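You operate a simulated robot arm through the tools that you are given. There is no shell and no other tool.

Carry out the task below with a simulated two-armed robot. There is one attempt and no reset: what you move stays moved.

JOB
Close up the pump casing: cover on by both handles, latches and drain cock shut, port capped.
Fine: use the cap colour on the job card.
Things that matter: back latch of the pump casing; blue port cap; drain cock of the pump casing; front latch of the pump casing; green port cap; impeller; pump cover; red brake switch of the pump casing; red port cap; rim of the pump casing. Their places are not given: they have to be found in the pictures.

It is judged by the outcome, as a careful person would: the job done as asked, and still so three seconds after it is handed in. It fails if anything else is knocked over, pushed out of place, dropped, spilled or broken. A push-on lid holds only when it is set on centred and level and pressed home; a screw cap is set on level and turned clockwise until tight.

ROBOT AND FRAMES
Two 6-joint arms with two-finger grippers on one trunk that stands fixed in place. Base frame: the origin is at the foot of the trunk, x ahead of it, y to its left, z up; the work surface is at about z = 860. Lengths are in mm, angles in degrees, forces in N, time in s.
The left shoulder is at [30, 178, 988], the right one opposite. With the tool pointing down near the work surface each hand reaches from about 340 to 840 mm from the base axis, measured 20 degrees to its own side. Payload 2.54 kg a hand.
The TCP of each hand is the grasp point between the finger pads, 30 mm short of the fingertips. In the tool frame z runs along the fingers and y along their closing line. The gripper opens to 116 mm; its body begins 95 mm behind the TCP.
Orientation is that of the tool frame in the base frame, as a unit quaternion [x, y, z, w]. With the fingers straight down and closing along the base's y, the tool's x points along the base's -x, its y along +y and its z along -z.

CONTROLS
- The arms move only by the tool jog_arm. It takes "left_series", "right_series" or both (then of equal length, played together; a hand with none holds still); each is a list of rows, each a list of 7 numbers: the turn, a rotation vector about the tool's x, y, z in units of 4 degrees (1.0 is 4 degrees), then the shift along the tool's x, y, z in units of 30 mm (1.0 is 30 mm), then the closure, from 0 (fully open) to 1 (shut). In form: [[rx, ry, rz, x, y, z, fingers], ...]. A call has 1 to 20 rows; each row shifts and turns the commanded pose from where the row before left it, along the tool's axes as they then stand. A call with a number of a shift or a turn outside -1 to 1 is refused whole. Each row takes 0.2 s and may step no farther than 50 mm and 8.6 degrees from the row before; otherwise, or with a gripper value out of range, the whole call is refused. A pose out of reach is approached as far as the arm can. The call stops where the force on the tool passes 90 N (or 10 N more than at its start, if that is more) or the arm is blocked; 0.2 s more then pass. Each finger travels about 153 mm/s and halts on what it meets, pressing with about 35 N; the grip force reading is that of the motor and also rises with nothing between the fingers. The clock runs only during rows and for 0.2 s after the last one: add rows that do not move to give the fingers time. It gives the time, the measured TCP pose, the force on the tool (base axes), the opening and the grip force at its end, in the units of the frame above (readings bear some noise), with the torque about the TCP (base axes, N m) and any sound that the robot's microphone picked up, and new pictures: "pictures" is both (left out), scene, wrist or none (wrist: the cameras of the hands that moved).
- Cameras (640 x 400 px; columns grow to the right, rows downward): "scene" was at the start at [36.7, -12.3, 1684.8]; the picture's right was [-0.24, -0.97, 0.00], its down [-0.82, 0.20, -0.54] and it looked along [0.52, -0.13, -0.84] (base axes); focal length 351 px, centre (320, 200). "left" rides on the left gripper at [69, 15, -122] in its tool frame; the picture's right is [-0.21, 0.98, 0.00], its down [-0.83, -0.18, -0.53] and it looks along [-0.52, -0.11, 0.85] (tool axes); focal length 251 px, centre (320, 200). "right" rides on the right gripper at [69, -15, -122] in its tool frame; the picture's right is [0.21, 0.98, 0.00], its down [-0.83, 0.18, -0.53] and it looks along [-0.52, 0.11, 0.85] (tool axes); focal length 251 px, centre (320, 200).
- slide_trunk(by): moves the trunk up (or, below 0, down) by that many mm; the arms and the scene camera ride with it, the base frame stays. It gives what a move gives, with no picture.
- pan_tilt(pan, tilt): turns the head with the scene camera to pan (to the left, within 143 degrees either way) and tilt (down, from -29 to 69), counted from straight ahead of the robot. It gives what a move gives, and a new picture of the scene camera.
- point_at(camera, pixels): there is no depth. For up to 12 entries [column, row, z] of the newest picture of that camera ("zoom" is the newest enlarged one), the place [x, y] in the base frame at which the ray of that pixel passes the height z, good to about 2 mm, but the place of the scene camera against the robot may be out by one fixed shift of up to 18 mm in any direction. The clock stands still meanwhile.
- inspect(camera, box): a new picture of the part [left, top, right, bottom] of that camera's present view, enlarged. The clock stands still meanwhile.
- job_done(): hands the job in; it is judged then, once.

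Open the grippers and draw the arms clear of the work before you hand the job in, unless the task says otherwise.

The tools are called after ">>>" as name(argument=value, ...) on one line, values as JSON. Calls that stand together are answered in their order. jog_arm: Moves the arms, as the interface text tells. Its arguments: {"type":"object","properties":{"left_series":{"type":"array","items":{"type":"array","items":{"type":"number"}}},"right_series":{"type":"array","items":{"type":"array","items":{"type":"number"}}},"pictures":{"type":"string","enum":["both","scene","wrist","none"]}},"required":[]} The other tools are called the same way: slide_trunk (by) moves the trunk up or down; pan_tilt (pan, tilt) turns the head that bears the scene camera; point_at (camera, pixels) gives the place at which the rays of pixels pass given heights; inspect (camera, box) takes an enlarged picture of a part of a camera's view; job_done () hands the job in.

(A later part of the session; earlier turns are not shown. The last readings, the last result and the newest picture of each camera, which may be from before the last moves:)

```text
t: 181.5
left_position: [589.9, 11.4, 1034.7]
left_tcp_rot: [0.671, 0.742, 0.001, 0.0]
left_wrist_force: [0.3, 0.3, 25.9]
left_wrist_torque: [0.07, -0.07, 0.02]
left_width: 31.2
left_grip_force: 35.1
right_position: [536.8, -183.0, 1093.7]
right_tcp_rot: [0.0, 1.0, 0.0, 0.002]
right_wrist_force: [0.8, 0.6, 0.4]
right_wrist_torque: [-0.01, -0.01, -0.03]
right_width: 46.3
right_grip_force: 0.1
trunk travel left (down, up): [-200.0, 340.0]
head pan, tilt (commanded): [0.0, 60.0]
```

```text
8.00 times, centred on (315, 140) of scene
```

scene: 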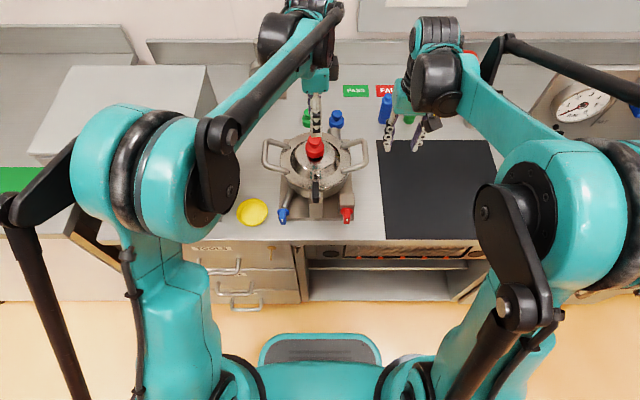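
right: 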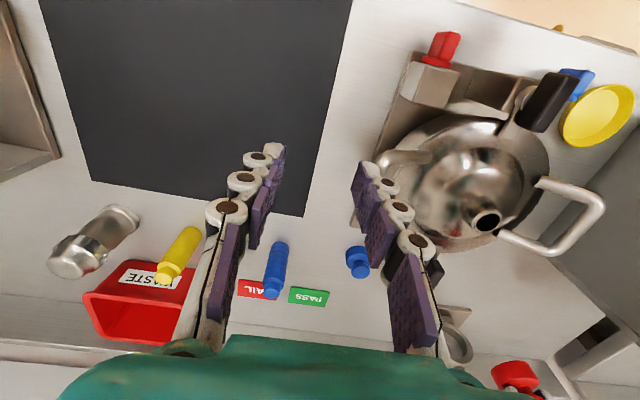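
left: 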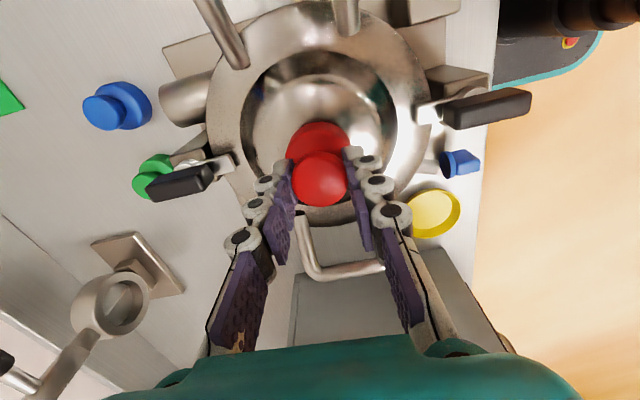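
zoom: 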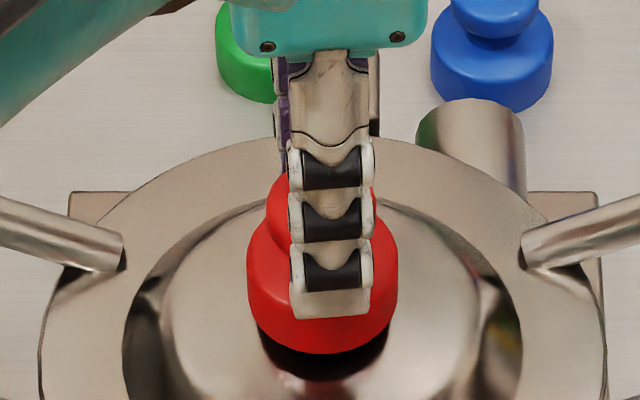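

Still no torque after a centred 176° turn. I lift 2 mm as a test.

>>> jog_arm(left_series=[[0, 0, 0, 0, 0, -0.08, 0.9], [0, 0, 0, 0, 0, -0.06, 0.9], [0, 0, 0, 0, 0, 0, 0.9]], pictures="none")

>>> inspect(camera="scene", box=[285, 115, 345, 165])

```text
t: 182.3
left_position: [592.4, 10.1, 1037.4]
left_tcp_rot: [0.67, 0.743, 0.001, 0.0]
left_wrist_force: [-0.2, -0.2, 0.0]
left_wrist_torque: [-0.06, 0.02, -0.05]
left_width: 31.2
left_grip_force: 35.1
right_position: [540.4, -181.4, 1091.9]
right_tcp_rot: [0.0, 1.0, 0.0, 0.0]
right_wrist_force: [-0.3, -0.6, 1.4]
right_wrist_torque: [0.0, 0.02, 0.02]
right_width: 46.6
right_grip_force: 0.1
trunk travel left (down, up): [-200.0, 340.0]
head pan, tilt (commanded): [0.0, 60.0]
```

```text
8.00 times, centred on (315, 140) of scene
```

zoom: 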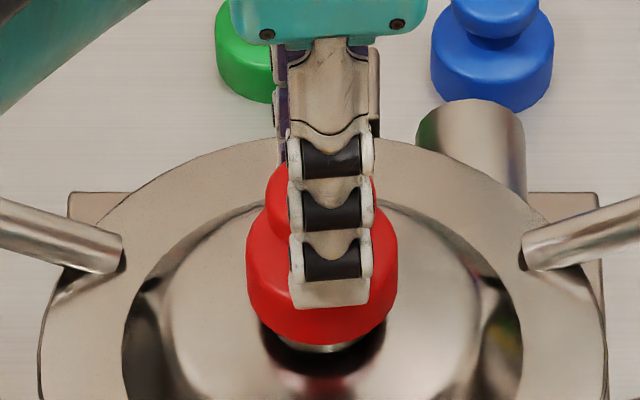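

It still lifts. I now try a firm, centred press: down ~7 mm of command with about 1.8 mm forward compensation for arm flex.

>>> jog_arm(left_series=[[0, 0, 0, 0, 0, 0.07, 0.9], [0, 0, 0, 0, 0.02, 0.06, 0.9], [0, 0, 0, 0, 0.02, 0.06, 0.9], [0, 0, 0, 0, 0.02, 0.05, 0.9], [0, 0, 0, 0, 0, 0, 0.9]], pictures="none")

>>> inspect(camera="scene", box=[285, 115, 345, 165])

```text
t: 183.5
left_position: [591.7, 12.5, 1034.3]
left_tcp_rot: [0.669, 0.743, 0.002, 0.002]
left_wrist_force: [10.6, 1.0, 71.6]
left_wrist_torque: [0.07, -0.36, 0.0]
left_width: 31.0
left_grip_force: 35.0
right_position: [534.8, -181.9, 1095.2]
right_tcp_rot: [0.0, 1.0, 0.0, 0.001]
right_wrist_force: [0.5, 0.4, 0.0]
right_wrist_torque: [0.0, 0.01, 0.01]
right_width: 46.5
right_grip_force: 0.0
trunk travel left (down, up): [-200.0, 340.0]
head pan, tilt (commanded): [0.0, 60.0]
```

```text
8.00 times, centred on (315, 140) of scene
```

zoom: 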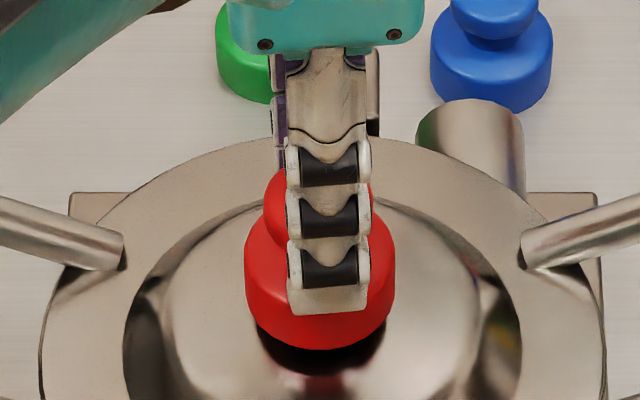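

72 N, nearly no side force, no snap. I release the load to zero and test-lift once more.

>>> jog_arm(left_series=[[0, 0, 0, 0, -0.02, -0.08, 0.9], [0, 0, 0, 0, -0.02, -0.08, 0.9], [0, 0, 0, 0, -0.02, -0.08, 0.9], [0, 0, 0, 0, 0, 0, 0.9]], pictures="wrist")

>>> inspect(camera="scene", box=[285, 115, 345, 165])

>>> inspect(camera="right", box=[455, 170, 545, 235])

```text
t: 184.5
left_position: [590.3, 11.3, 1037.6]
left_tcp_rot: [0.67, 0.743, 0.0, 0.0]
left_wrist_force: [-0.2, 0.0, -0.5]
left_wrist_torque: [-0.02, 0.0, -0.04]
left_width: 30.9
left_grip_force: 35.3
right_position: [540.1, -181.9, 1093.0]
right_tcp_rot: [-0.001, 1.0, 0.001, 0.0]
right_wrist_force: [0.4, 0.1, 0.2]
right_wrist_torque: [0.01, 0.02, -0.03]
right_width: 46.6
right_grip_force: 0.1
trunk travel left (down, up): [-200.0, 340.0]
head pan, tilt (commanded): [0.0, 60.0]
```

left: 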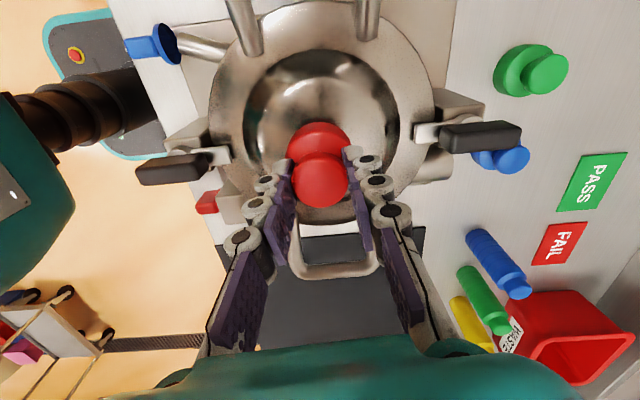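

```text
8.00 times, centred on (315, 140) of scene
```

zoom: 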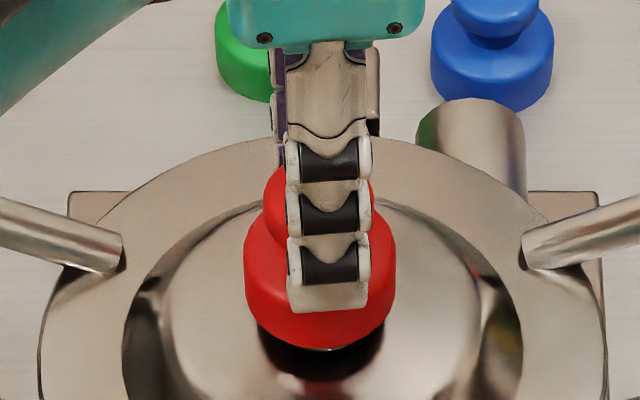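

```text
6.15 times, centred on (500, 202) of right
```

zoom: 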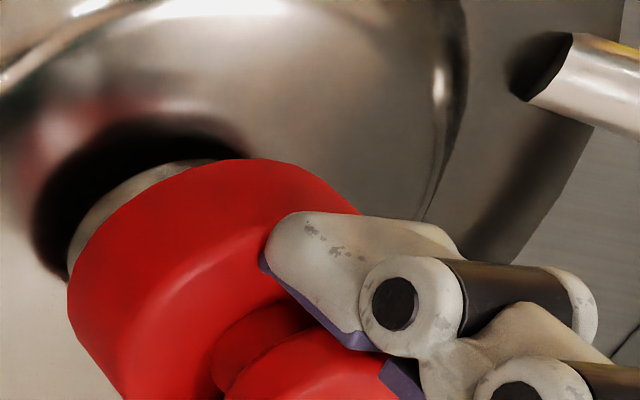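

Not held. Since this could be a screw cap needing more than half a turn, I set it back with light pressure and keep turning clockwise past 84° as far as the wrist goes.

>>> jog_arm(left_series=[[0, 0, 0, 0, 0, 0.1, 0.9], [0, 0, 1, 0, 0, 0, 0.9], [0, 0, 1, 0, 0, 0, 0.9], [0, 0, 1, 0, 0, 0, 0.9], [0, 0, 1, 0, 0, 0, 0.9], [0, 0, 1, 0, 0, 0, 0.9], [0, 0, 1, 0, 0, 0, 0.9], [0, 0, 1, 0, 0, 0, 0.9], [0, 0, 1, 0, 0, 0, 0.9], [0, 0, 1, 0, 0, 0, 0.9], [0, 0, 1, 0, 0, 0, 0.9], [0, 0, 1, 0, 0, 0, 0.9], [0, 0, 1, 0, 0, 0, 0.9], [0, 0, 1, 0, 0, 0, 0.9], [0, 0, 1, 0, 0, 0, 0.9], [0, 0, 1, 0, 0, 0, 0.9], [0, 0, 1, 0, 0, 0, 0.9], [0, 0, 1, 0, 0, 0, 0.9], [0, 0, 1, 0, 0, 0, 0.9], [0, 0, 1, 0, 0, 0, 0.9]], pictures="wrist")

>>> inspect(camera="scene", box=[285, 115, 345, 165])

```text
t: 188.7
left_position: [591.4, 11.4, 1036.5]
left_tcp_rot: [0.985, 0.173, 0.0, 0.0]
left_wrist_force: [0.2, -1.1, 2.9]
left_wrist_torque: [-0.01, 0.0, -0.04]
left_width: 30.9
left_grip_force: 35.0
right_position: [538.7, -182.5, 1092.6]
right_tcp_rot: [0.001, 1.0, 0.0, 0.0]
right_wrist_force: [-0.5, -0.8, -0.1]
right_wrist_torque: [-0.02, -0.02, -0.02]
right_width: 46.6
right_grip_force: 0.0
trunk travel left (down, up): [-200.0, 340.0]
head pan, tilt (commanded): [0.0, 60.0]
```

left: 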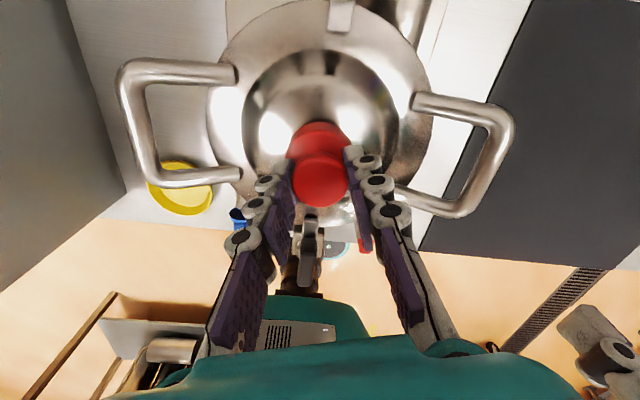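

```text
8.00 times, centred on (315, 140) of scene
```

zoom: 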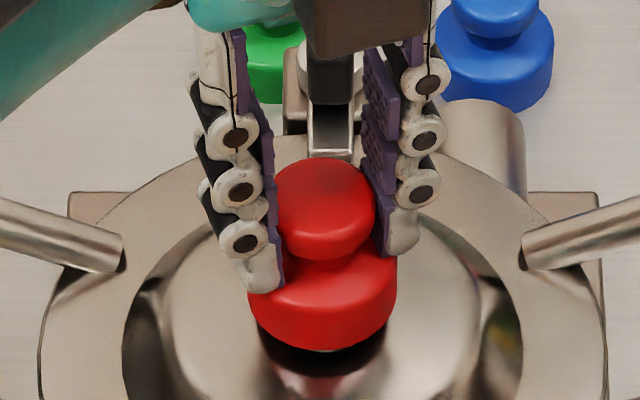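

The wrist turns on to 160° easily. I add a little press and keep turning another 76°.

>>> jog_arm(left_series=[[0, 0, 0, 0, 0, 0.05, 0.9], [0, 0, 1, 0, 0, 0, 0.9], [0, 0, 1, 0, 0, 0, 0.9], [0, 0, 1, 0, 0, 0, 0.9], [0, 0, 1, 0, 0, 0, 0.9], [0, 0, 1, 0, 0, 0, 0.9], [0, 0, 1, 0, 0, 0, 0.9], [0, 0, 1, 0, 0, 0, 0.9], [0, 0, 1, 0, 0, 0, 0.9], [0, 0, 1, 0, 0, 0, 0.9], [0, 0, 1, 0, 0, 0, 0.9], [0, 0, 1, 0, 0, 0, 0.9], [0, 0, 1, 0, 0, 0, 0.9], [0, 0, 1, 0, 0, 0, 0.9], [0, 0, 1, 0, 0, 0, 0.9], [0, 0, 1, 0, 0, 0, 0.9], [0, 0, 1, 0, 0, 0, 0.9], [0, 0, 1, 0, 0, 0, 0.9], [0, 0, 1, 0, 0, 0, 0.9], [0, 0, 1, 0, 0, 0, 0.9]], pictures="none")

```text
t: 192.9
left_position: [584.5, -0.6, 1035.2]
left_tcp_rot: [0.995, -0.095, 0.002, -0.006]
left_wrist_force: [16.3, 34.9, 36.1]
left_wrist_torque: [1.3, -0.54, 0.01]
left_width: 30.6
left_grip_force: 34.9
left hand out of reach, approached as far as the arm can: row 9, 10, 11, 12, 13, 14, 15, 16, 17, 18, 19, 20
right_position: [538.1, -179.1, 1094.3]
right_tcp_rot: [0.0, 1.0, -0.002, 0.0]
right_wrist_force: [0.4, -0.4, 0.0]
right_wrist_torque: [-0.02, -0.01, 0.02]
right_width: 46.6
right_grip_force: 0.1
trunk travel left (down, up): [-200.0, 340.0]
head pan, tilt (commanded): [0.0, 60.0]
```

The wrist hit its limit and the hand was dragged sideways. I look before moving.

>>> inspect(camera="scene", box=[270, 110, 360, 200])

>>> inspect(camera="right", box=[400, 120, 600, 280])

```text
4.44 times, centred on (315, 155) of scene
```

zoom: 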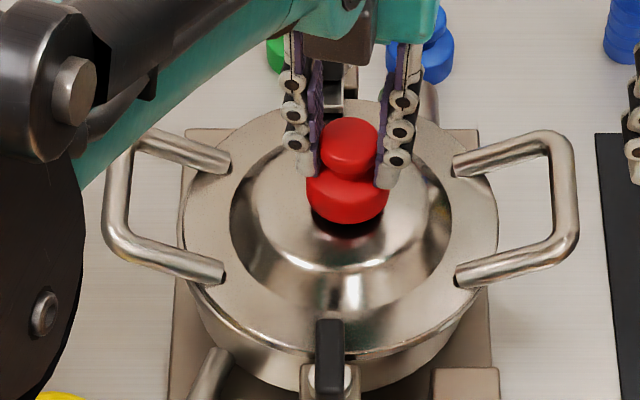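

```text
2.50 times, centred on (500, 200) of right
```

zoom: 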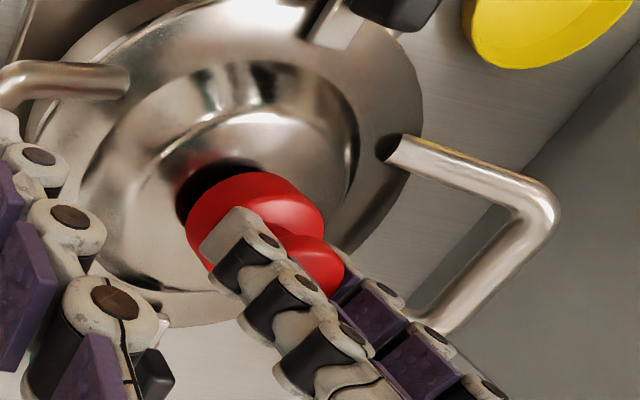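

The cap is still on the spout but being pushed sideways. My commanded pose is now (584.5,-0.6) at yaw 191°, so I ease the press and move the hand back toward (590,9) while still holding it.

>>> jog_arm(left_series=[[0, 0, 0, 0, 0, -0.06, 0.9], [0, 0, -0.5, 0.04, -0.14, 0, 0.9], [0, 0, -0.5, 0.04, -0.14, 0, 0.9], [0, 0, -0.5, 0, 0, 0, 0.9]], pictures="none")

>>> inspect(camera="scene", box=[270, 110, 360, 200])

```text
t: 193.9
left_position: [587.6, -1.4, 1035.4]
left_tcp_rot: [0.999, -0.045, 0.0, -0.002]
left_wrist_force: [-2.1, 7.1, -1.2]
left_wrist_torque: [0.21, 0.03, 0.02]
left_width: 30.7
left_grip_force: 34.9
right_position: [539.4, -182.8, 1092.5]
right_tcp_rot: [0.0, 1.0, 0.0, 0.0]
right_wrist_force: [-0.1, -0.3, 0.3]
right_wrist_torque: [0.02, -0.01, 0.01]
right_width: 46.5
right_grip_force: 0.1
trunk travel left (down, up): [-200.0, 340.0]
head pan, tilt (commanded): [0.0, 60.0]
```

```text
4.44 times, centred on (315, 155) of scene
```

zoom: 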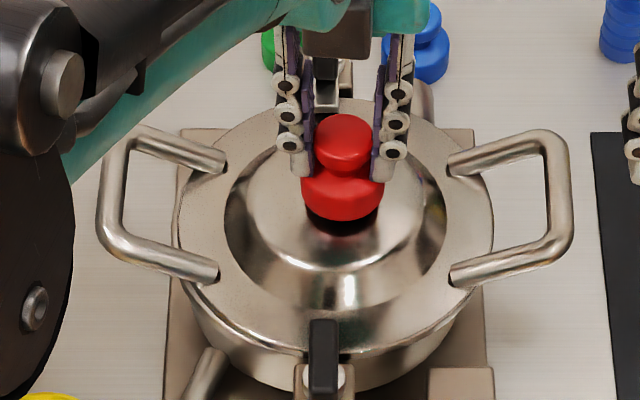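

The forces are gone, but the flange centre now appears shifted toward -y relative to the casing plate - the cover itself seems to have been dragged. I let go of the cap and rise to see clearly.

>>> jog_arm(left_series=[[0, 0, 0, 0, 0, 0, 0.75], [0, 0, 0, 0, 0, 0, 0.6], [0, 0, 0, 0, 0, 0, 0.45], [0, 0, 0, 0, 0, -0.7, 0.45], [0, 0, 0, 0, 0, -1, 0.45], [0, 0, 0, 0, 0, -1, 0.45], [0, 0, 0, 0, 0, -1, 0.45]], pictures="both")

>>> inspect(camera="scene", box=[260, 110, 380, 220])

>>> inspect(camera="right", box=[360, 80, 620, 280])

```text
t: 195.5
left_position: [588.5, 0.1, 1146.8]
left_tcp_rot: [0.999, -0.044, 0.001, -0.004]
left_wrist_force: [-0.7, 0.2, 0.1]
left_wrist_torque: [0.03, 0.01, 0.0]
left_width: 63.8
left_grip_force: 0.1
right_position: [538.4, -181.7, 1093.1]
right_tcp_rot: [0.0, 1.0, -0.001, -0.001]
right_wrist_force: [-0.1, -0.6, 0.0]
right_wrist_torque: [-0.01, 0.02, -0.01]
right_width: 46.3
right_grip_force: 0.1
trunk travel left (down, up): [-200.0, 340.0]
head pan, tilt (commanded): [0.0, 60.0]
```

scene: 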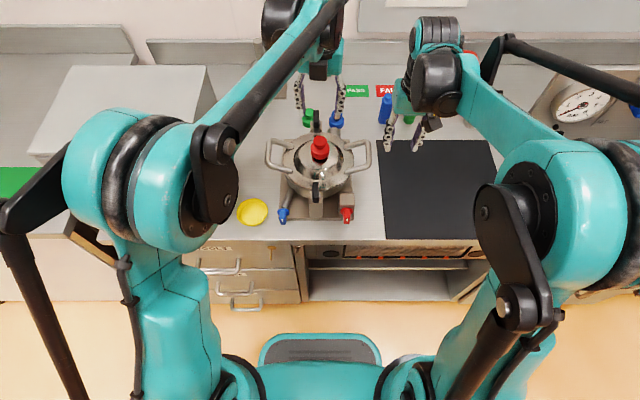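
left: 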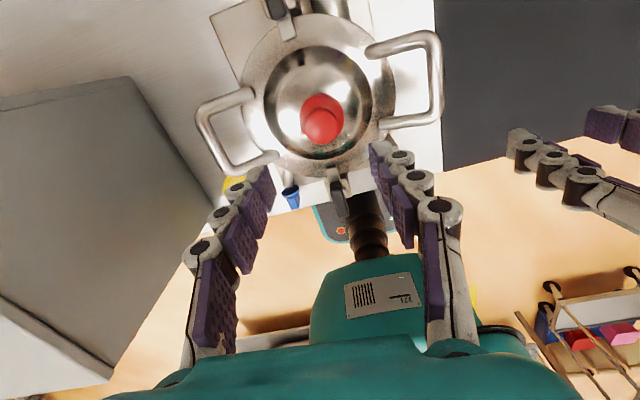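

```text
3.64 times, centred on (320, 165) of scene
```

zoom: 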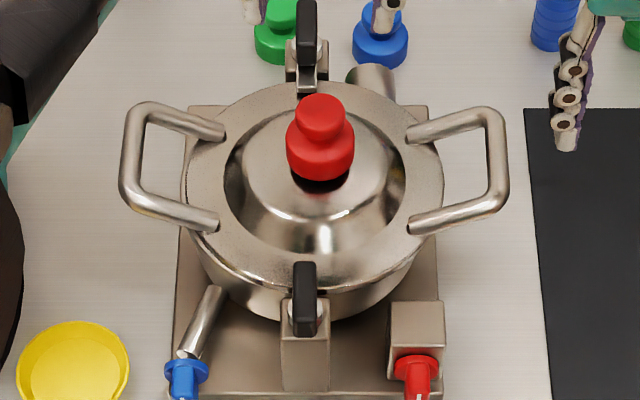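

```text
2.00 times, centred on (490, 180) of right
```

zoom: 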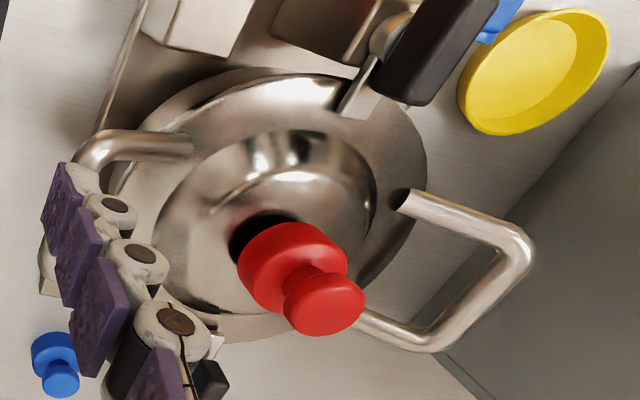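

The cover has slid about 7 mm toward -y under the latches (flange centre moved from col 303.5 to 313; plate unchanged). I inspect the seam on both sides for level.

>>> inspect(camera="scene", box=[275, 150, 325, 200])

>>> inspect(camera="scene", box=[315, 150, 365, 200])

>>> inspect(camera="left", box=[190, 0, 450, 190])

```text
8.00 times, centred on (300, 175) of scene
```

zoom: 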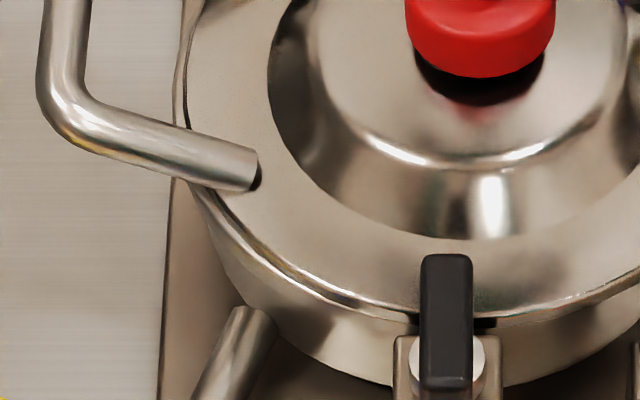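

```text
8.00 times, centred on (340, 175) of scene
```

zoom: 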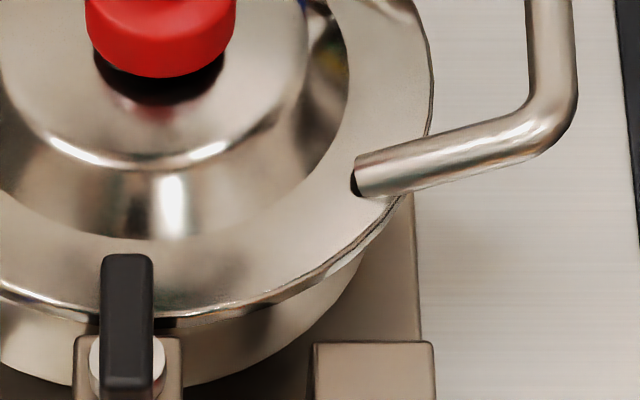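

```text
2.11 times, centred on (320, 95) of left
```

zoom: 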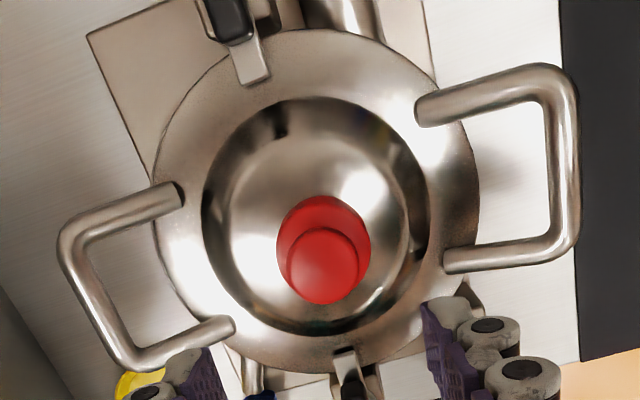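

The cover is still level and under both tongues, just off-centre. I'll re-centre it with both hands on its handles. First I unwind the left wrist back to zero yaw, at height.

>>> jog_arm(left_series=[[0, 0, -1, 0, 0, 0, 0.45], [0, 0, -1, 0, 0, 0, 0.45], [0, 0, -1, 0, 0, 0, 0.45], [0, 0, -1, 0, 0, 0, 0.45], [0, 0, -1, 0, 0, 0, 0.45], [0, 0, -1, 0, 0, 0, 0.45], [0, 0, -1, 0, 0, 0, 0.45], [0, 0, -1, 0, 0, 0, 0.45], [0, 0, -1, 0, 0, 0, 0.45], [0, 0, -1, 0, 0, 0, 0.45], [0, 0, -1, 0, 0, 0, 0.45], [0, 0, -1, 0, 0, 0, 0.45], [0, 0, -1, 0, 0, 0, 0.45], [0, 0, -1, 0, 0, 0, 0.45], [0, 0, -1, 0, 0, 0, 0.45], [0, 0, -1, 0, 0, 0, 0.45], [0, 0, -1, 0, 0, 0, 0.45], [0, 0, -1, 0, 0, 0, 0.45], [0, 0, -1, 0, 0, 0, 0.45], [0, 0, -1, 0, 0, 0, 0.45]], pictures="none")

>>> jog_arm(left_series=[[0, 0, -1, 0, 0, 0, 0.45], [0, 0, -1, 0, 0, 0, 0.45], [0, 0, -1, 0, 0, 0, 0.45], [0, 0, -1, 0, 0, 0, 0.45], [0, 0, -1, 0, 0, 0, 0.45], [0, 0, -1, 0, 0, 0, 0.45], [0, 0, -1, 0, 0, 0, 0.45], [0, 0, -1, 0, 0, 0, 0.45], [0, 0, -1, 0, 0, 0, 0.45], [0, 0, -1, 0, 0, 0, 0.45], [0, 0, -1, 0, 0, 0, 0.45], [0, 0, -1, 0, 0, 0, 0.45], [0, 0, -1, 0, 0, 0, 0.45], [0, 0, -1, 0, 0, 0, 0.45], [0, 0, -1, 0, 0, 0, 0.45], [0, 0, -1, 0, 0, 0, 0.45], [0, 0, -1, 0, 0, 0, 0.45], [0, 0, -1, 0, 0, 0, 0.45], [0, 0, -1, 0, 0, 0, 0.45], [0, 0, -1, 0, 0, 0, 0.45]], pictures="none")

```text
t: 199.7
left_position: [588.1, -0.3, 1146.4]
left_tcp_rot: [0.793, 0.609, 0.002, -0.002]
left_wrist_force: [0.3, -0.8, -0.2]
left_wrist_torque: [0.02, -0.01, -0.03]
left_width: 63.6
left_grip_force: 0.2
right_position: [539.5, -182.2, 1092.7]
right_tcp_rot: [0.0, 1.0, 0.0, 0.0]
right_wrist_force: [-0.4, -0.1, -0.8]
right_wrist_torque: [0.0, -0.01, 0.0]
right_width: 46.3
right_grip_force: 0.1
trunk travel left (down, up): [-200.0, 340.0]
head pan, tilt (commanded): [0.0, 60.0]
```

```text
t: 203.9
left_position: [588.5, 0.4, 1145.8]
left_tcp_rot: [0.216, 0.976, 0.004, 0.001]
left_wrist_force: [-0.7, -0.3, 0.1]
left_wrist_torque: [-0.02, 0.0, -0.01]
left_width: 63.7
left_grip_force: 0.1
right_position: [538.6, -182.5, 1092.7]
right_tcp_rot: [0.0, 1.0, 0.0, 0.0]
right_wrist_force: [-0.2, 0.3, -1.1]
right_wrist_torque: [0.0, 0.0, -0.02]
right_width: 46.6
right_grip_force: 0.1
trunk travel left (down, up): [-200.0, 340.0]
head pan, tilt (commanded): [0.0, 60.0]
```

I finish unwinding and bring both hands above the two handles.

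>>> jog_arm(left_series=[[0, 0, -1, 0, 0, 0, 0.5], [0, 0, -1, 0, 0, 0, 0.55], [0, 0, -1, 0, 0, 0, 0.6], [0, 0, -1, 0, 0, 0, 0.62], [0, 0, -1, 0, 0, 0, 0.62], [0, 0, -1, 0, 0, 0, 0.62], [0, 0, -0.25, 0, 0, 0, 0.62], [0, 0, 0, -0.017, 0.884, 0.573, 0.62], [0, 0, 0, -0.017, 0.884, 0.573, 0.62], [0, 0, 0, -0.017, 0.884, 0.573, 0.62], [0, 0, 0, -0.017, 0.884, 0.573, 0.62], [0, 0, 0, -0.017, 0.884, 0.573, 0.62], [0, 0, 0, 0, 0, 0, 0.62]], right_series=[[0, 0, 0, 0, 0, 0, 0.62], [0, 0, 0, 0, 0, 0, 0.62], [0, 0, 0, 0, 0, 0, 0.62], [0, 0, 0, 0, 0, 0, 0.62], [0, 0, 0, 0, 0, 0, 0.62], [0, 0, 0, 0, 0, 0, 0.62], [0, 0, 0, 0, 0, 0, 0.62], [0, 0, 0, -0.347, 0.4, 0.22, 0.62], [0, 0, 0, -0.347, 0.4, 0.22, 0.62], [0, 0, 0, -0.347, 0.4, 0.22, 0.62], [0, 0, 0, -0.347, 0.4, 0.22, 0.62], [0, 0, 0, -0.347, 0.4, 0.22, 0.62], [0, 0, 0, 0, 0, 0, 0.62]], pictures="both")

```text
t: 206.7
left_position: [593.1, 132.2, 1063.6]
left_tcp_rot: [0.0, 1.0, 0.004, 0.002]
left_wrist_force: [-0.2, -0.8, -0.6]
left_wrist_torque: [0.03, 0.01, 0.0]
left_width: 44.1
left_grip_force: 0.0
right_position: [591.8, -123.0, 1061.2]
right_tcp_rot: [-0.001, 1.0, 0.001, 0.001]
right_wrist_force: [-1.4, 0.1, -0.3]
right_wrist_torque: [0.02, -0.01, -0.01]
right_width: 44.1
right_grip_force: 0.0
trunk travel left (down, up): [-200.0, 340.0]
head pan, tilt (commanded): [0.0, 60.0]
```

scene: 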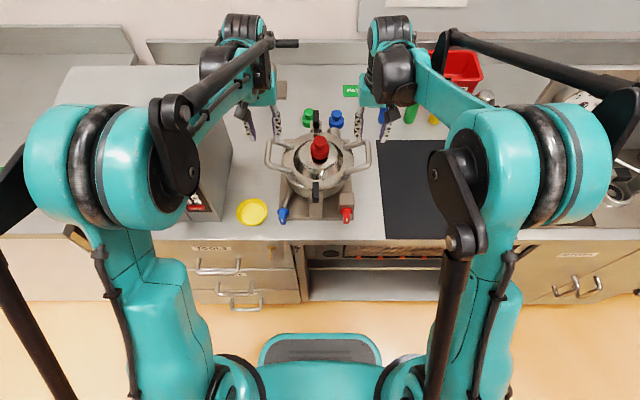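
right: 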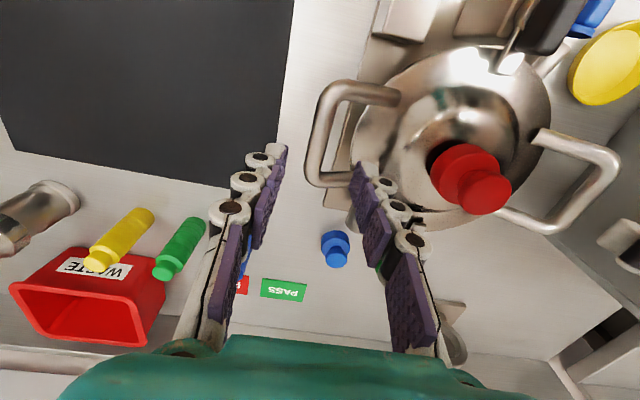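
left: 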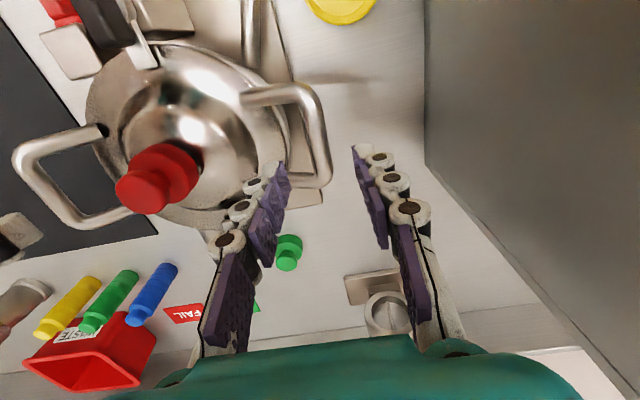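

Both handles are in view. I measure their bars at z≈984 and the rim/flange relation.

>>> inspect(camera="left", box=[80, 30, 340, 230])

>>> point_at(camera="left", pixels=[[308, 105, 984], [318, 160, 984], [308, 105, 984], [318, 160, 984]])

>>> inspect(camera="right", box=[300, 30, 560, 230])

>>> point_at(camera="right", pixels=[[325, 110, 984], [315, 160, 984], [325, 110, 984], [315, 160, 984]])

```text
2.00 times, centred on (210, 130) of left
```

zoom: 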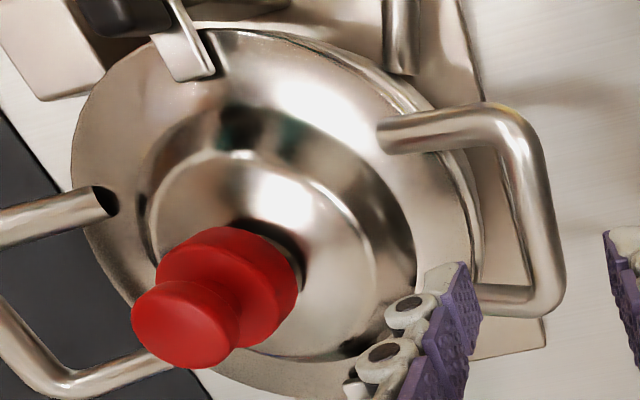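

```text
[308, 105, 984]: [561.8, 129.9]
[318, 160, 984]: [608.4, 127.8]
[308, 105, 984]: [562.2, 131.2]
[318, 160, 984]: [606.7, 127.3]
```

```text
2.00 times, centred on (430, 130) of right
```

zoom: 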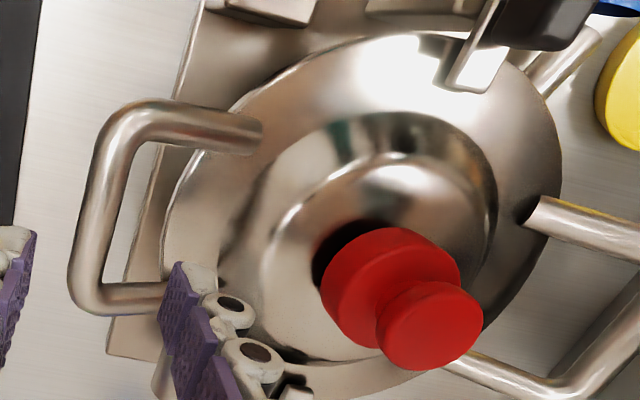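

```text
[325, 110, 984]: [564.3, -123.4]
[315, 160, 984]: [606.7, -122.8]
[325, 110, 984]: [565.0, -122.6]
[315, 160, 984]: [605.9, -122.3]
```

Bars read y≈130 and ≈-122.8, so the cover's centre is about 4 (should be ~12). I lower both hands onto the bars and grip them as before.

>>> jog_arm(left_series=[[0.115, 0.057, 0, 0, -0.07, 0.3, 0.62], [0, 0, 0, 0, 0, 0.7, 0.62], [0, 0, 0, 0, 0, 0.7, 0.65], [0, 0, 0, 0, 0, 0.65, 0.68], [0, 0, 0, 0, 0, 0, 0.68]], right_series=[[0, 0, 0, 0, 0, 0.3, 0.62], [0, 0, 0, 0, 0, 0.7, 0.62], [0, 0, 0, 0, 0, 0.7, 0.65], [0, 0, 0, 0, 0, 0.6, 0.68], [0, 0, 0, 0, 0, 0, 0.68]], pictures="wrist")

>>> inspect(camera="left", box=[200, 60, 420, 260])

>>> inspect(camera="right", box=[220, 60, 440, 260])

```text
t: 207.9
left_position: [592.3, 130.9, 990.3]
left_tcp_rot: [0.001, 1.0, 0.0, -0.001]
left_wrist_force: [0.1, 0.5, -0.1]
left_wrist_torque: [0.02, -0.04, -0.01]
left_width: 37.1
left_grip_force: 0.0
right_position: [591.1, -121.3, 990.8]
right_tcp_rot: [0.0, 1.0, 0.001, -0.001]
right_wrist_force: [-0.8, 0.2, -0.6]
right_wrist_torque: [0.03, -0.01, 0.01]
right_width: 37.0
right_grip_force: 0.2
trunk travel left (down, up): [-200.0, 340.0]
head pan, tilt (commanded): [0.0, 60.0]
```

right: 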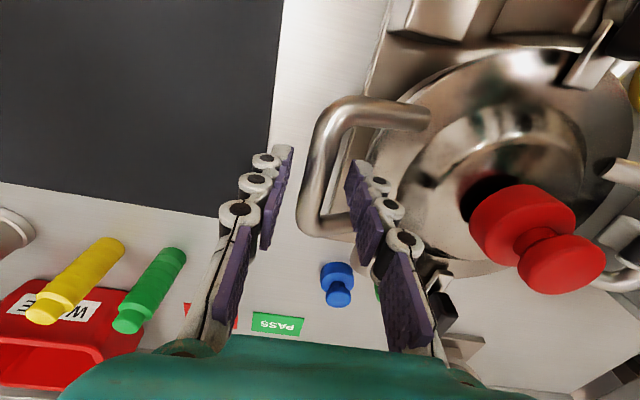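
left: 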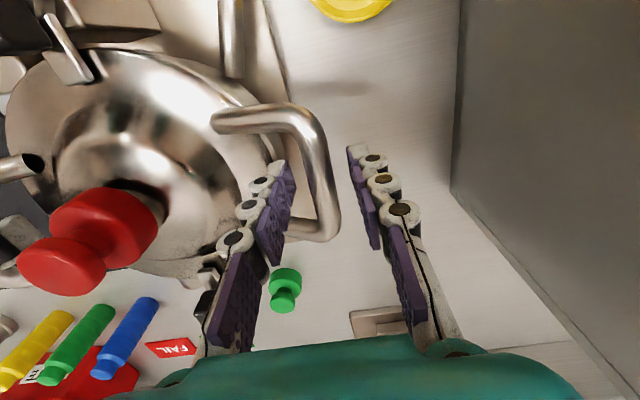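

```text
2.00 times, centred on (310, 160) of left
```

zoom: 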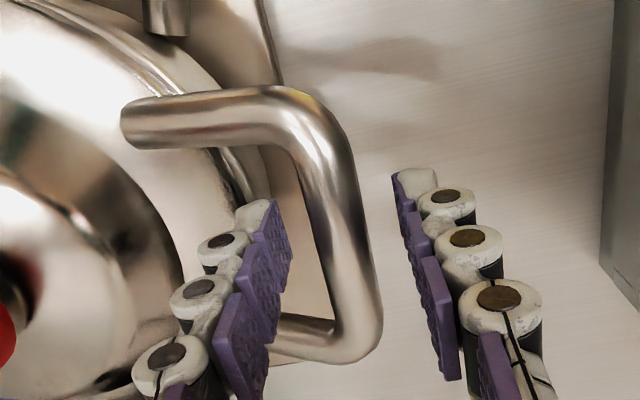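

```text
2.00 times, centred on (330, 160) of right
```

zoom: 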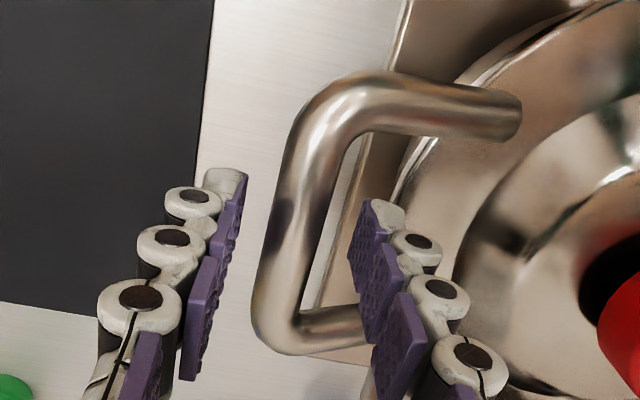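

Both bars are between the pads. I close both grippers.

>>> jog_arm(left_series=[[0, 0, 0, 0, 0, 0, 0.85], [0, 0, 0, 0, 0, 0, 1], [0, 0, 0, 0, 0, 0, 1], [0, 0, 0, 0, 0, 0, 1]], right_series=[[0, 0, 0, 0, 0, 0, 0.85], [0, 0, 0, 0, 0, 0, 1], [0, 0, 0, 0, 0, 0, 1], [0, 0, 0, 0, 0, 0, 1]], pictures="none")

>>> inspect(camera="scene", box=[260, 110, 380, 220])

```text
t: 208.9
left_position: [591.9, 131.7, 990.7]
left_tcp_rot: [0.0, 1.0, 0.001, -0.001]
left_wrist_force: [-5.3, 25.4, -0.1]
left_wrist_torque: [0.27, 0.28, -0.58]
left_width: 14.6
left_grip_force: 34.9
right_position: [592.4, -123.3, 990.3]
right_tcp_rot: [0.001, 1.0, -0.002, -0.001]
right_wrist_force: [3.1, -27.1, -0.5]
right_wrist_torque: [-0.24, -0.05, -0.53]
right_width: 14.4
right_grip_force: 34.8
trunk travel left (down, up): [-200.0, 340.0]
head pan, tilt (commanded): [0.0, 60.0]
```

```text
3.64 times, centred on (320, 165) of scene
```

zoom: 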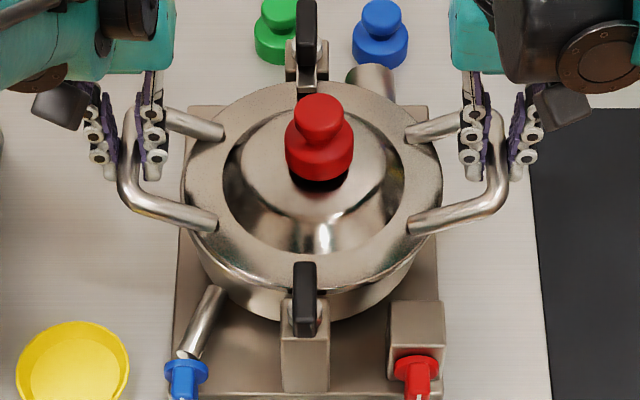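

Held on both sides (cover centre now reads y≈4.2). I slide both hands together 7 mm toward +y in small steps, with slightly wider spacing to relieve the squeeze.

>>> jog_arm(left_series=[[0, 0, 0, 0, 0.07, 0, 1], [0, 0, 0, 0, 0.07, 0, 1], [0, 0, 0, 0, 0.034, 0, 1], [0, 0, 0, 0, 0.034, 0, 1], [0, 0, 0, 0, 0.034, 0, 1], [0, 0, 0, 0, 0.034, 0, 1], [0, 0, 0, 0, 0, 0, 1]], right_series=[[0, 0, 0, 0, 0.03, 0, 1], [0, 0, 0, 0, 0.03, 0, 1], [0, 0, 0, 0, 0.034, 0, 1], [0, 0, 0, 0, 0.034, 0, 1], [0, 0, 0, 0, 0.034, 0, 1], [0, 0, 0, 0, 0.034, 0, 1], [0, 0, 0, 0, 0, 0, 1]], pictures="none")

>>> inspect(camera="scene", box=[260, 110, 380, 220])

```text
t: 210.5
left_position: [591.2, 139.1, 991.4]
left_tcp_rot: [0.001, 1.0, 0.001, 0.0]
left_wrist_force: [-3.3, 26.4, -0.7]
left_wrist_torque: [0.24, -0.23, -0.35]
left_width: 14.5
left_grip_force: 35.0
right_position: [592.8, -116.3, 990.6]
right_tcp_rot: [0.0, 1.0, -0.002, 0.001]
right_wrist_force: [3.1, -26.5, 0.2]
right_wrist_torque: [-0.23, 0.18, -0.36]
right_width: 14.9
right_grip_force: 35.0
trunk travel left (down, up): [-200.0, 340.0]
head pan, tilt (commanded): [0.0, 60.0]
```

```text
3.64 times, centred on (320, 165) of scene
```

zoom: 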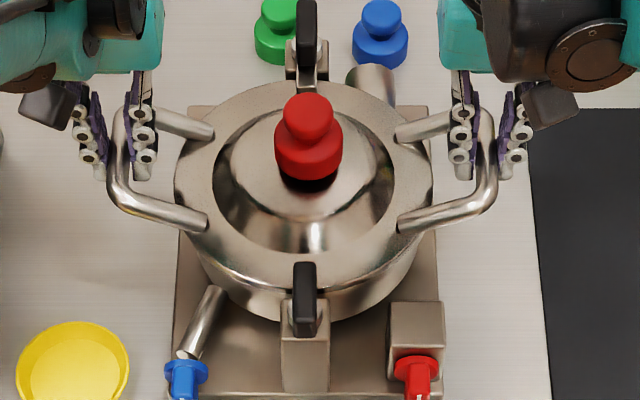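

The cover slid back easily; flange edges are again at 175/432 as when first placed (mid y≈11.4). I relieve the remaining squeeze by 1.5 mm on each side.

>>> jog_arm(left_series=[[0, 0, 0, 0, 0.06, 0, 1], [0, 0, 0, 0, 0, 0, 1], [0, 0, 0, 0, 0, 0, 1], [0, 0, 0, 0, 0, 0, 1]], right_series=[[0, 0, 0, 0, -0.04, 0, 1], [0, 0, 0, 0, 0, 0, 1], [0, 0, 0, 0, 0, 0, 1], [0, 0, 0, 0, 0, 0, 1]], pictures="none")

>>> jog_arm(left_series=[[0, 0, 0, 0, 0, 0, 1], [0, 0, 0, 0, 0, 0, 1]], right_series=[[0, 0, 0, 0, 0, 0, 1], [0, 0, 0, 0, 0, 0, 1]], pictures="none")

```text
t: 211.5
left_position: [590.7, 139.5, 990.5]
left_tcp_rot: [0.001, 1.0, -0.001, -0.001]
left_wrist_force: [-2.9, 8.4, -0.1]
left_wrist_torque: [0.03, 0.07, -0.34]
left_width: 14.5
left_grip_force: 34.7
right_position: [592.4, -115.8, 990.6]
right_tcp_rot: [0.0, 1.0, 0.001, 0.0]
right_wrist_force: [3.3, -8.1, 0.0]
right_wrist_torque: [-0.08, -0.09, -0.43]
right_width: 14.8
right_grip_force: 35.4
trunk travel left (down, up): [-200.0, 340.0]
head pan, tilt (commanded): [0.0, 60.0]
```

```text
t: 212.1
left_position: [592.0, 139.6, 990.6]
left_tcp_rot: [0.001, 1.0, -0.001, -0.002]
left_wrist_force: [-3.3, 1.8, 0.8]
left_wrist_torque: [0.02, 0.11, -0.34]
left_width: 14.5
left_grip_force: 34.8
right_position: [592.3, -116.2, 990.5]
right_tcp_rot: [0.0, 1.0, 0.0, 0.0]
right_wrist_force: [3.3, -2.4, -0.3]
right_wrist_torque: [-0.02, -0.11, -0.42]
right_width: 14.6
right_grip_force: 34.8
trunk travel left (down, up): [-200.0, 340.0]
head pan, tilt (commanded): [0.0, 60.0]
```

Squeeze is down to ~2 N and the cover reads centred (mid y≈11.8). I press both handles down gently to seat it, then ease off.

>>> jog_arm(left_series=[[0, 0, 0, 0, 0, 0.05, 1], [0, 0, 0, 0, 0, 0.05, 1], [0, 0, 0, 0, 0, 0, 1]], right_series=[[0, 0, 0, 0, 0, 0.05, 1], [0, 0, 0, 0, 0, 0.05, 1], [0, 0, 0, 0, 0, 0, 1]], pictures="none")

>>> inspect(camera="scene", box=[260, 110, 380, 220])

```text
t: 212.9
left_position: [590.8, 141.0, 990.2]
left_tcp_rot: [0.001, 1.0, 0.0, 0.001]
left_wrist_force: [7.0, -5.0, 27.7]
left_wrist_torque: [-0.03, -0.13, -0.35]
left_width: 14.8
left_grip_force: 34.8
right_position: [590.4, -115.2, 989.7]
right_tcp_rot: [0.0, 1.0, 0.001, 0.002]
right_wrist_force: [14.8, 5.7, 24.1]
right_wrist_torque: [0.06, -0.21, -0.53]
right_width: 14.6
right_grip_force: 35.0
trunk travel left (down, up): [-200.0, 340.0]
head pan, tilt (commanded): [0.0, 60.0]
```

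```text
3.64 times, centred on (320, 165) of scene
```

zoom: 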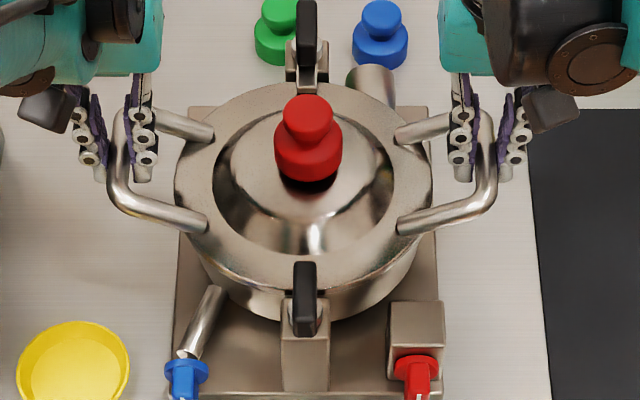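

Pressed with about 25 N each side; it stays put. I ease off and open both grippers together, then rise.

>>> jog_arm(left_series=[[0, 0, 0, 0, 0, -0.08, 1], [0, 0, 0, 0, 0, 0, 1], [0, 0, 0, 0, 0, 0, 0.9], [0, 0, 0, 0, 0, 0, 0.8], [0, 0, 0, 0, 0, 0, 0.7], [0, 0, 0, 0, 0, -0.6, 0.68], [0, 0, 0, 0, 0, -1, 0.68], [0, 0, 0, 0, 0, -1, 0.68], [0, 0, 0, 0, 0, 0, 0.68]], right_series=[[0, 0, 0, 0, 0, -0.08, 1], [0, 0, 0, 0, 0, 0, 1], [0, 0, 0, 0, 0, 0, 0.9], [0, 0, 0, 0, 0, 0, 0.8], [0, 0, 0, 0, 0, 0, 0.7], [0, 0, 0, 0, 0, -0.6, 0.68], [0, 0, 0, 0, 0, -1, 0.68], [0, 0, 0, 0, 0, -1, 0.68], [0, 0, 0, 0, 0, 0, 0.68]], pictures="both")

>>> inspect(camera="scene", box=[260, 110, 380, 220])

>>> inspect(camera="left", box=[80, 30, 340, 230])

>>> inspect(camera="right", box=[300, 30, 560, 230])

```text
t: 214.9
left_position: [593.2, 142.3, 1067.0]
left_tcp_rot: [0.001, 1.0, -0.001, -0.001]
left_wrist_force: [0.7, -0.9, 0.8]
left_wrist_torque: [0.0, 0.03, 0.04]
left_width: 37.7
left_grip_force: 0.0
right_position: [591.4, -117.2, 1067.4]
right_tcp_rot: [0.0, 1.0, 0.0, 0.0]
right_wrist_force: [0.5, 1.1, 0.1]
right_wrist_torque: [0.02, -0.03, 0.0]
right_width: 37.1
right_grip_force: 0.0
trunk travel left (down, up): [-200.0, 340.0]
head pan, tilt (commanded): [0.0, 60.0]
```

scene: 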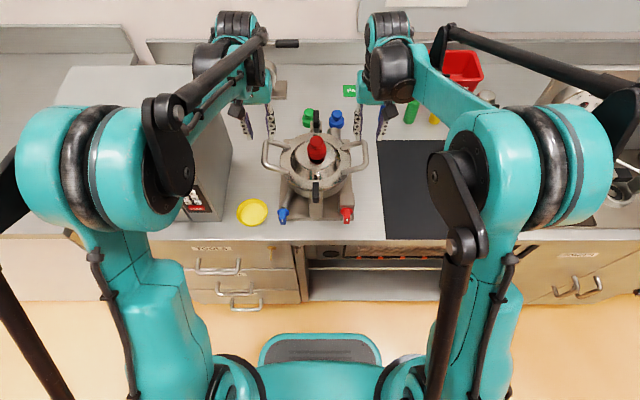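
right: 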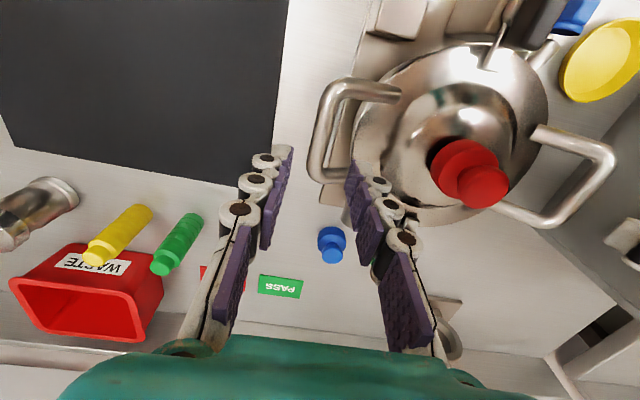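
left: 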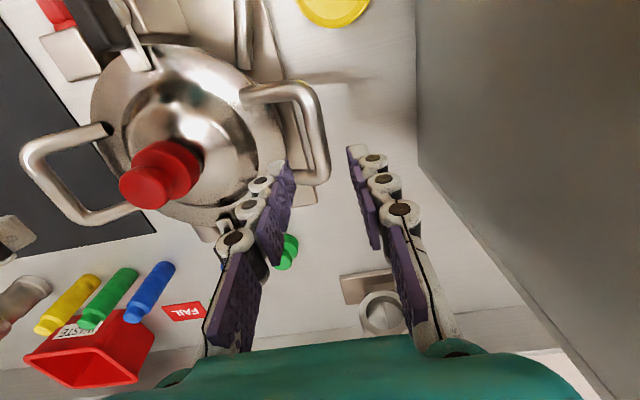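

```text
3.64 times, centred on (320, 165) of scene
```

zoom: 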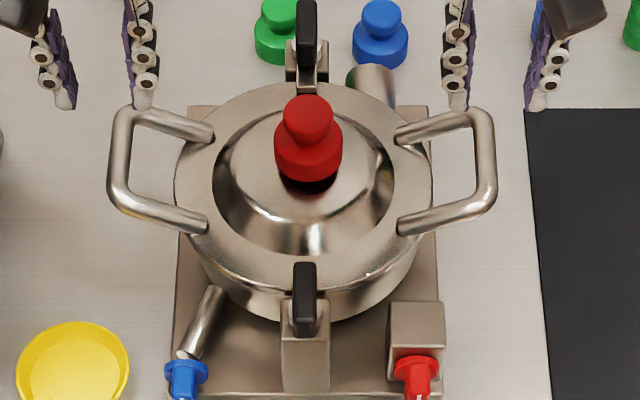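

```text
2.00 times, centred on (210, 130) of left
```

zoom: 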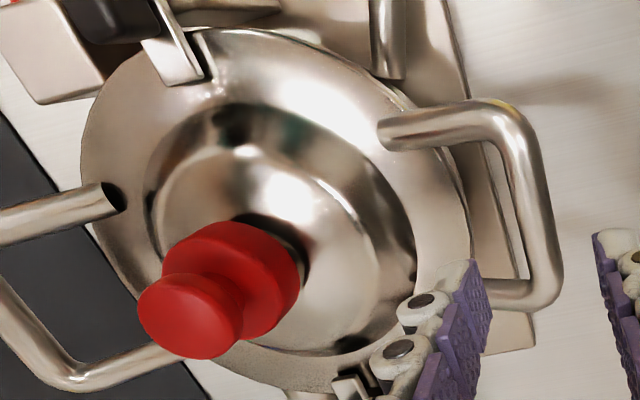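

```text
2.00 times, centred on (430, 130) of right
```

zoom: 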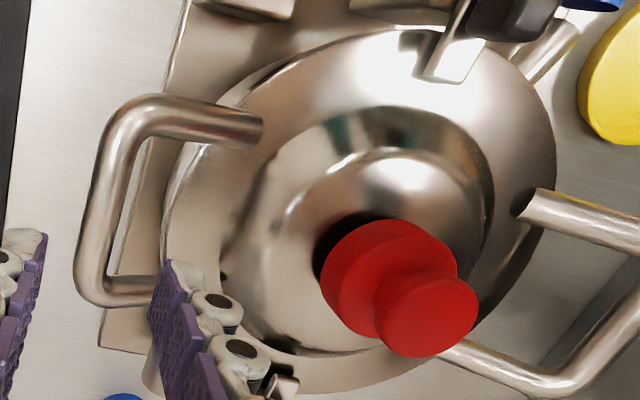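

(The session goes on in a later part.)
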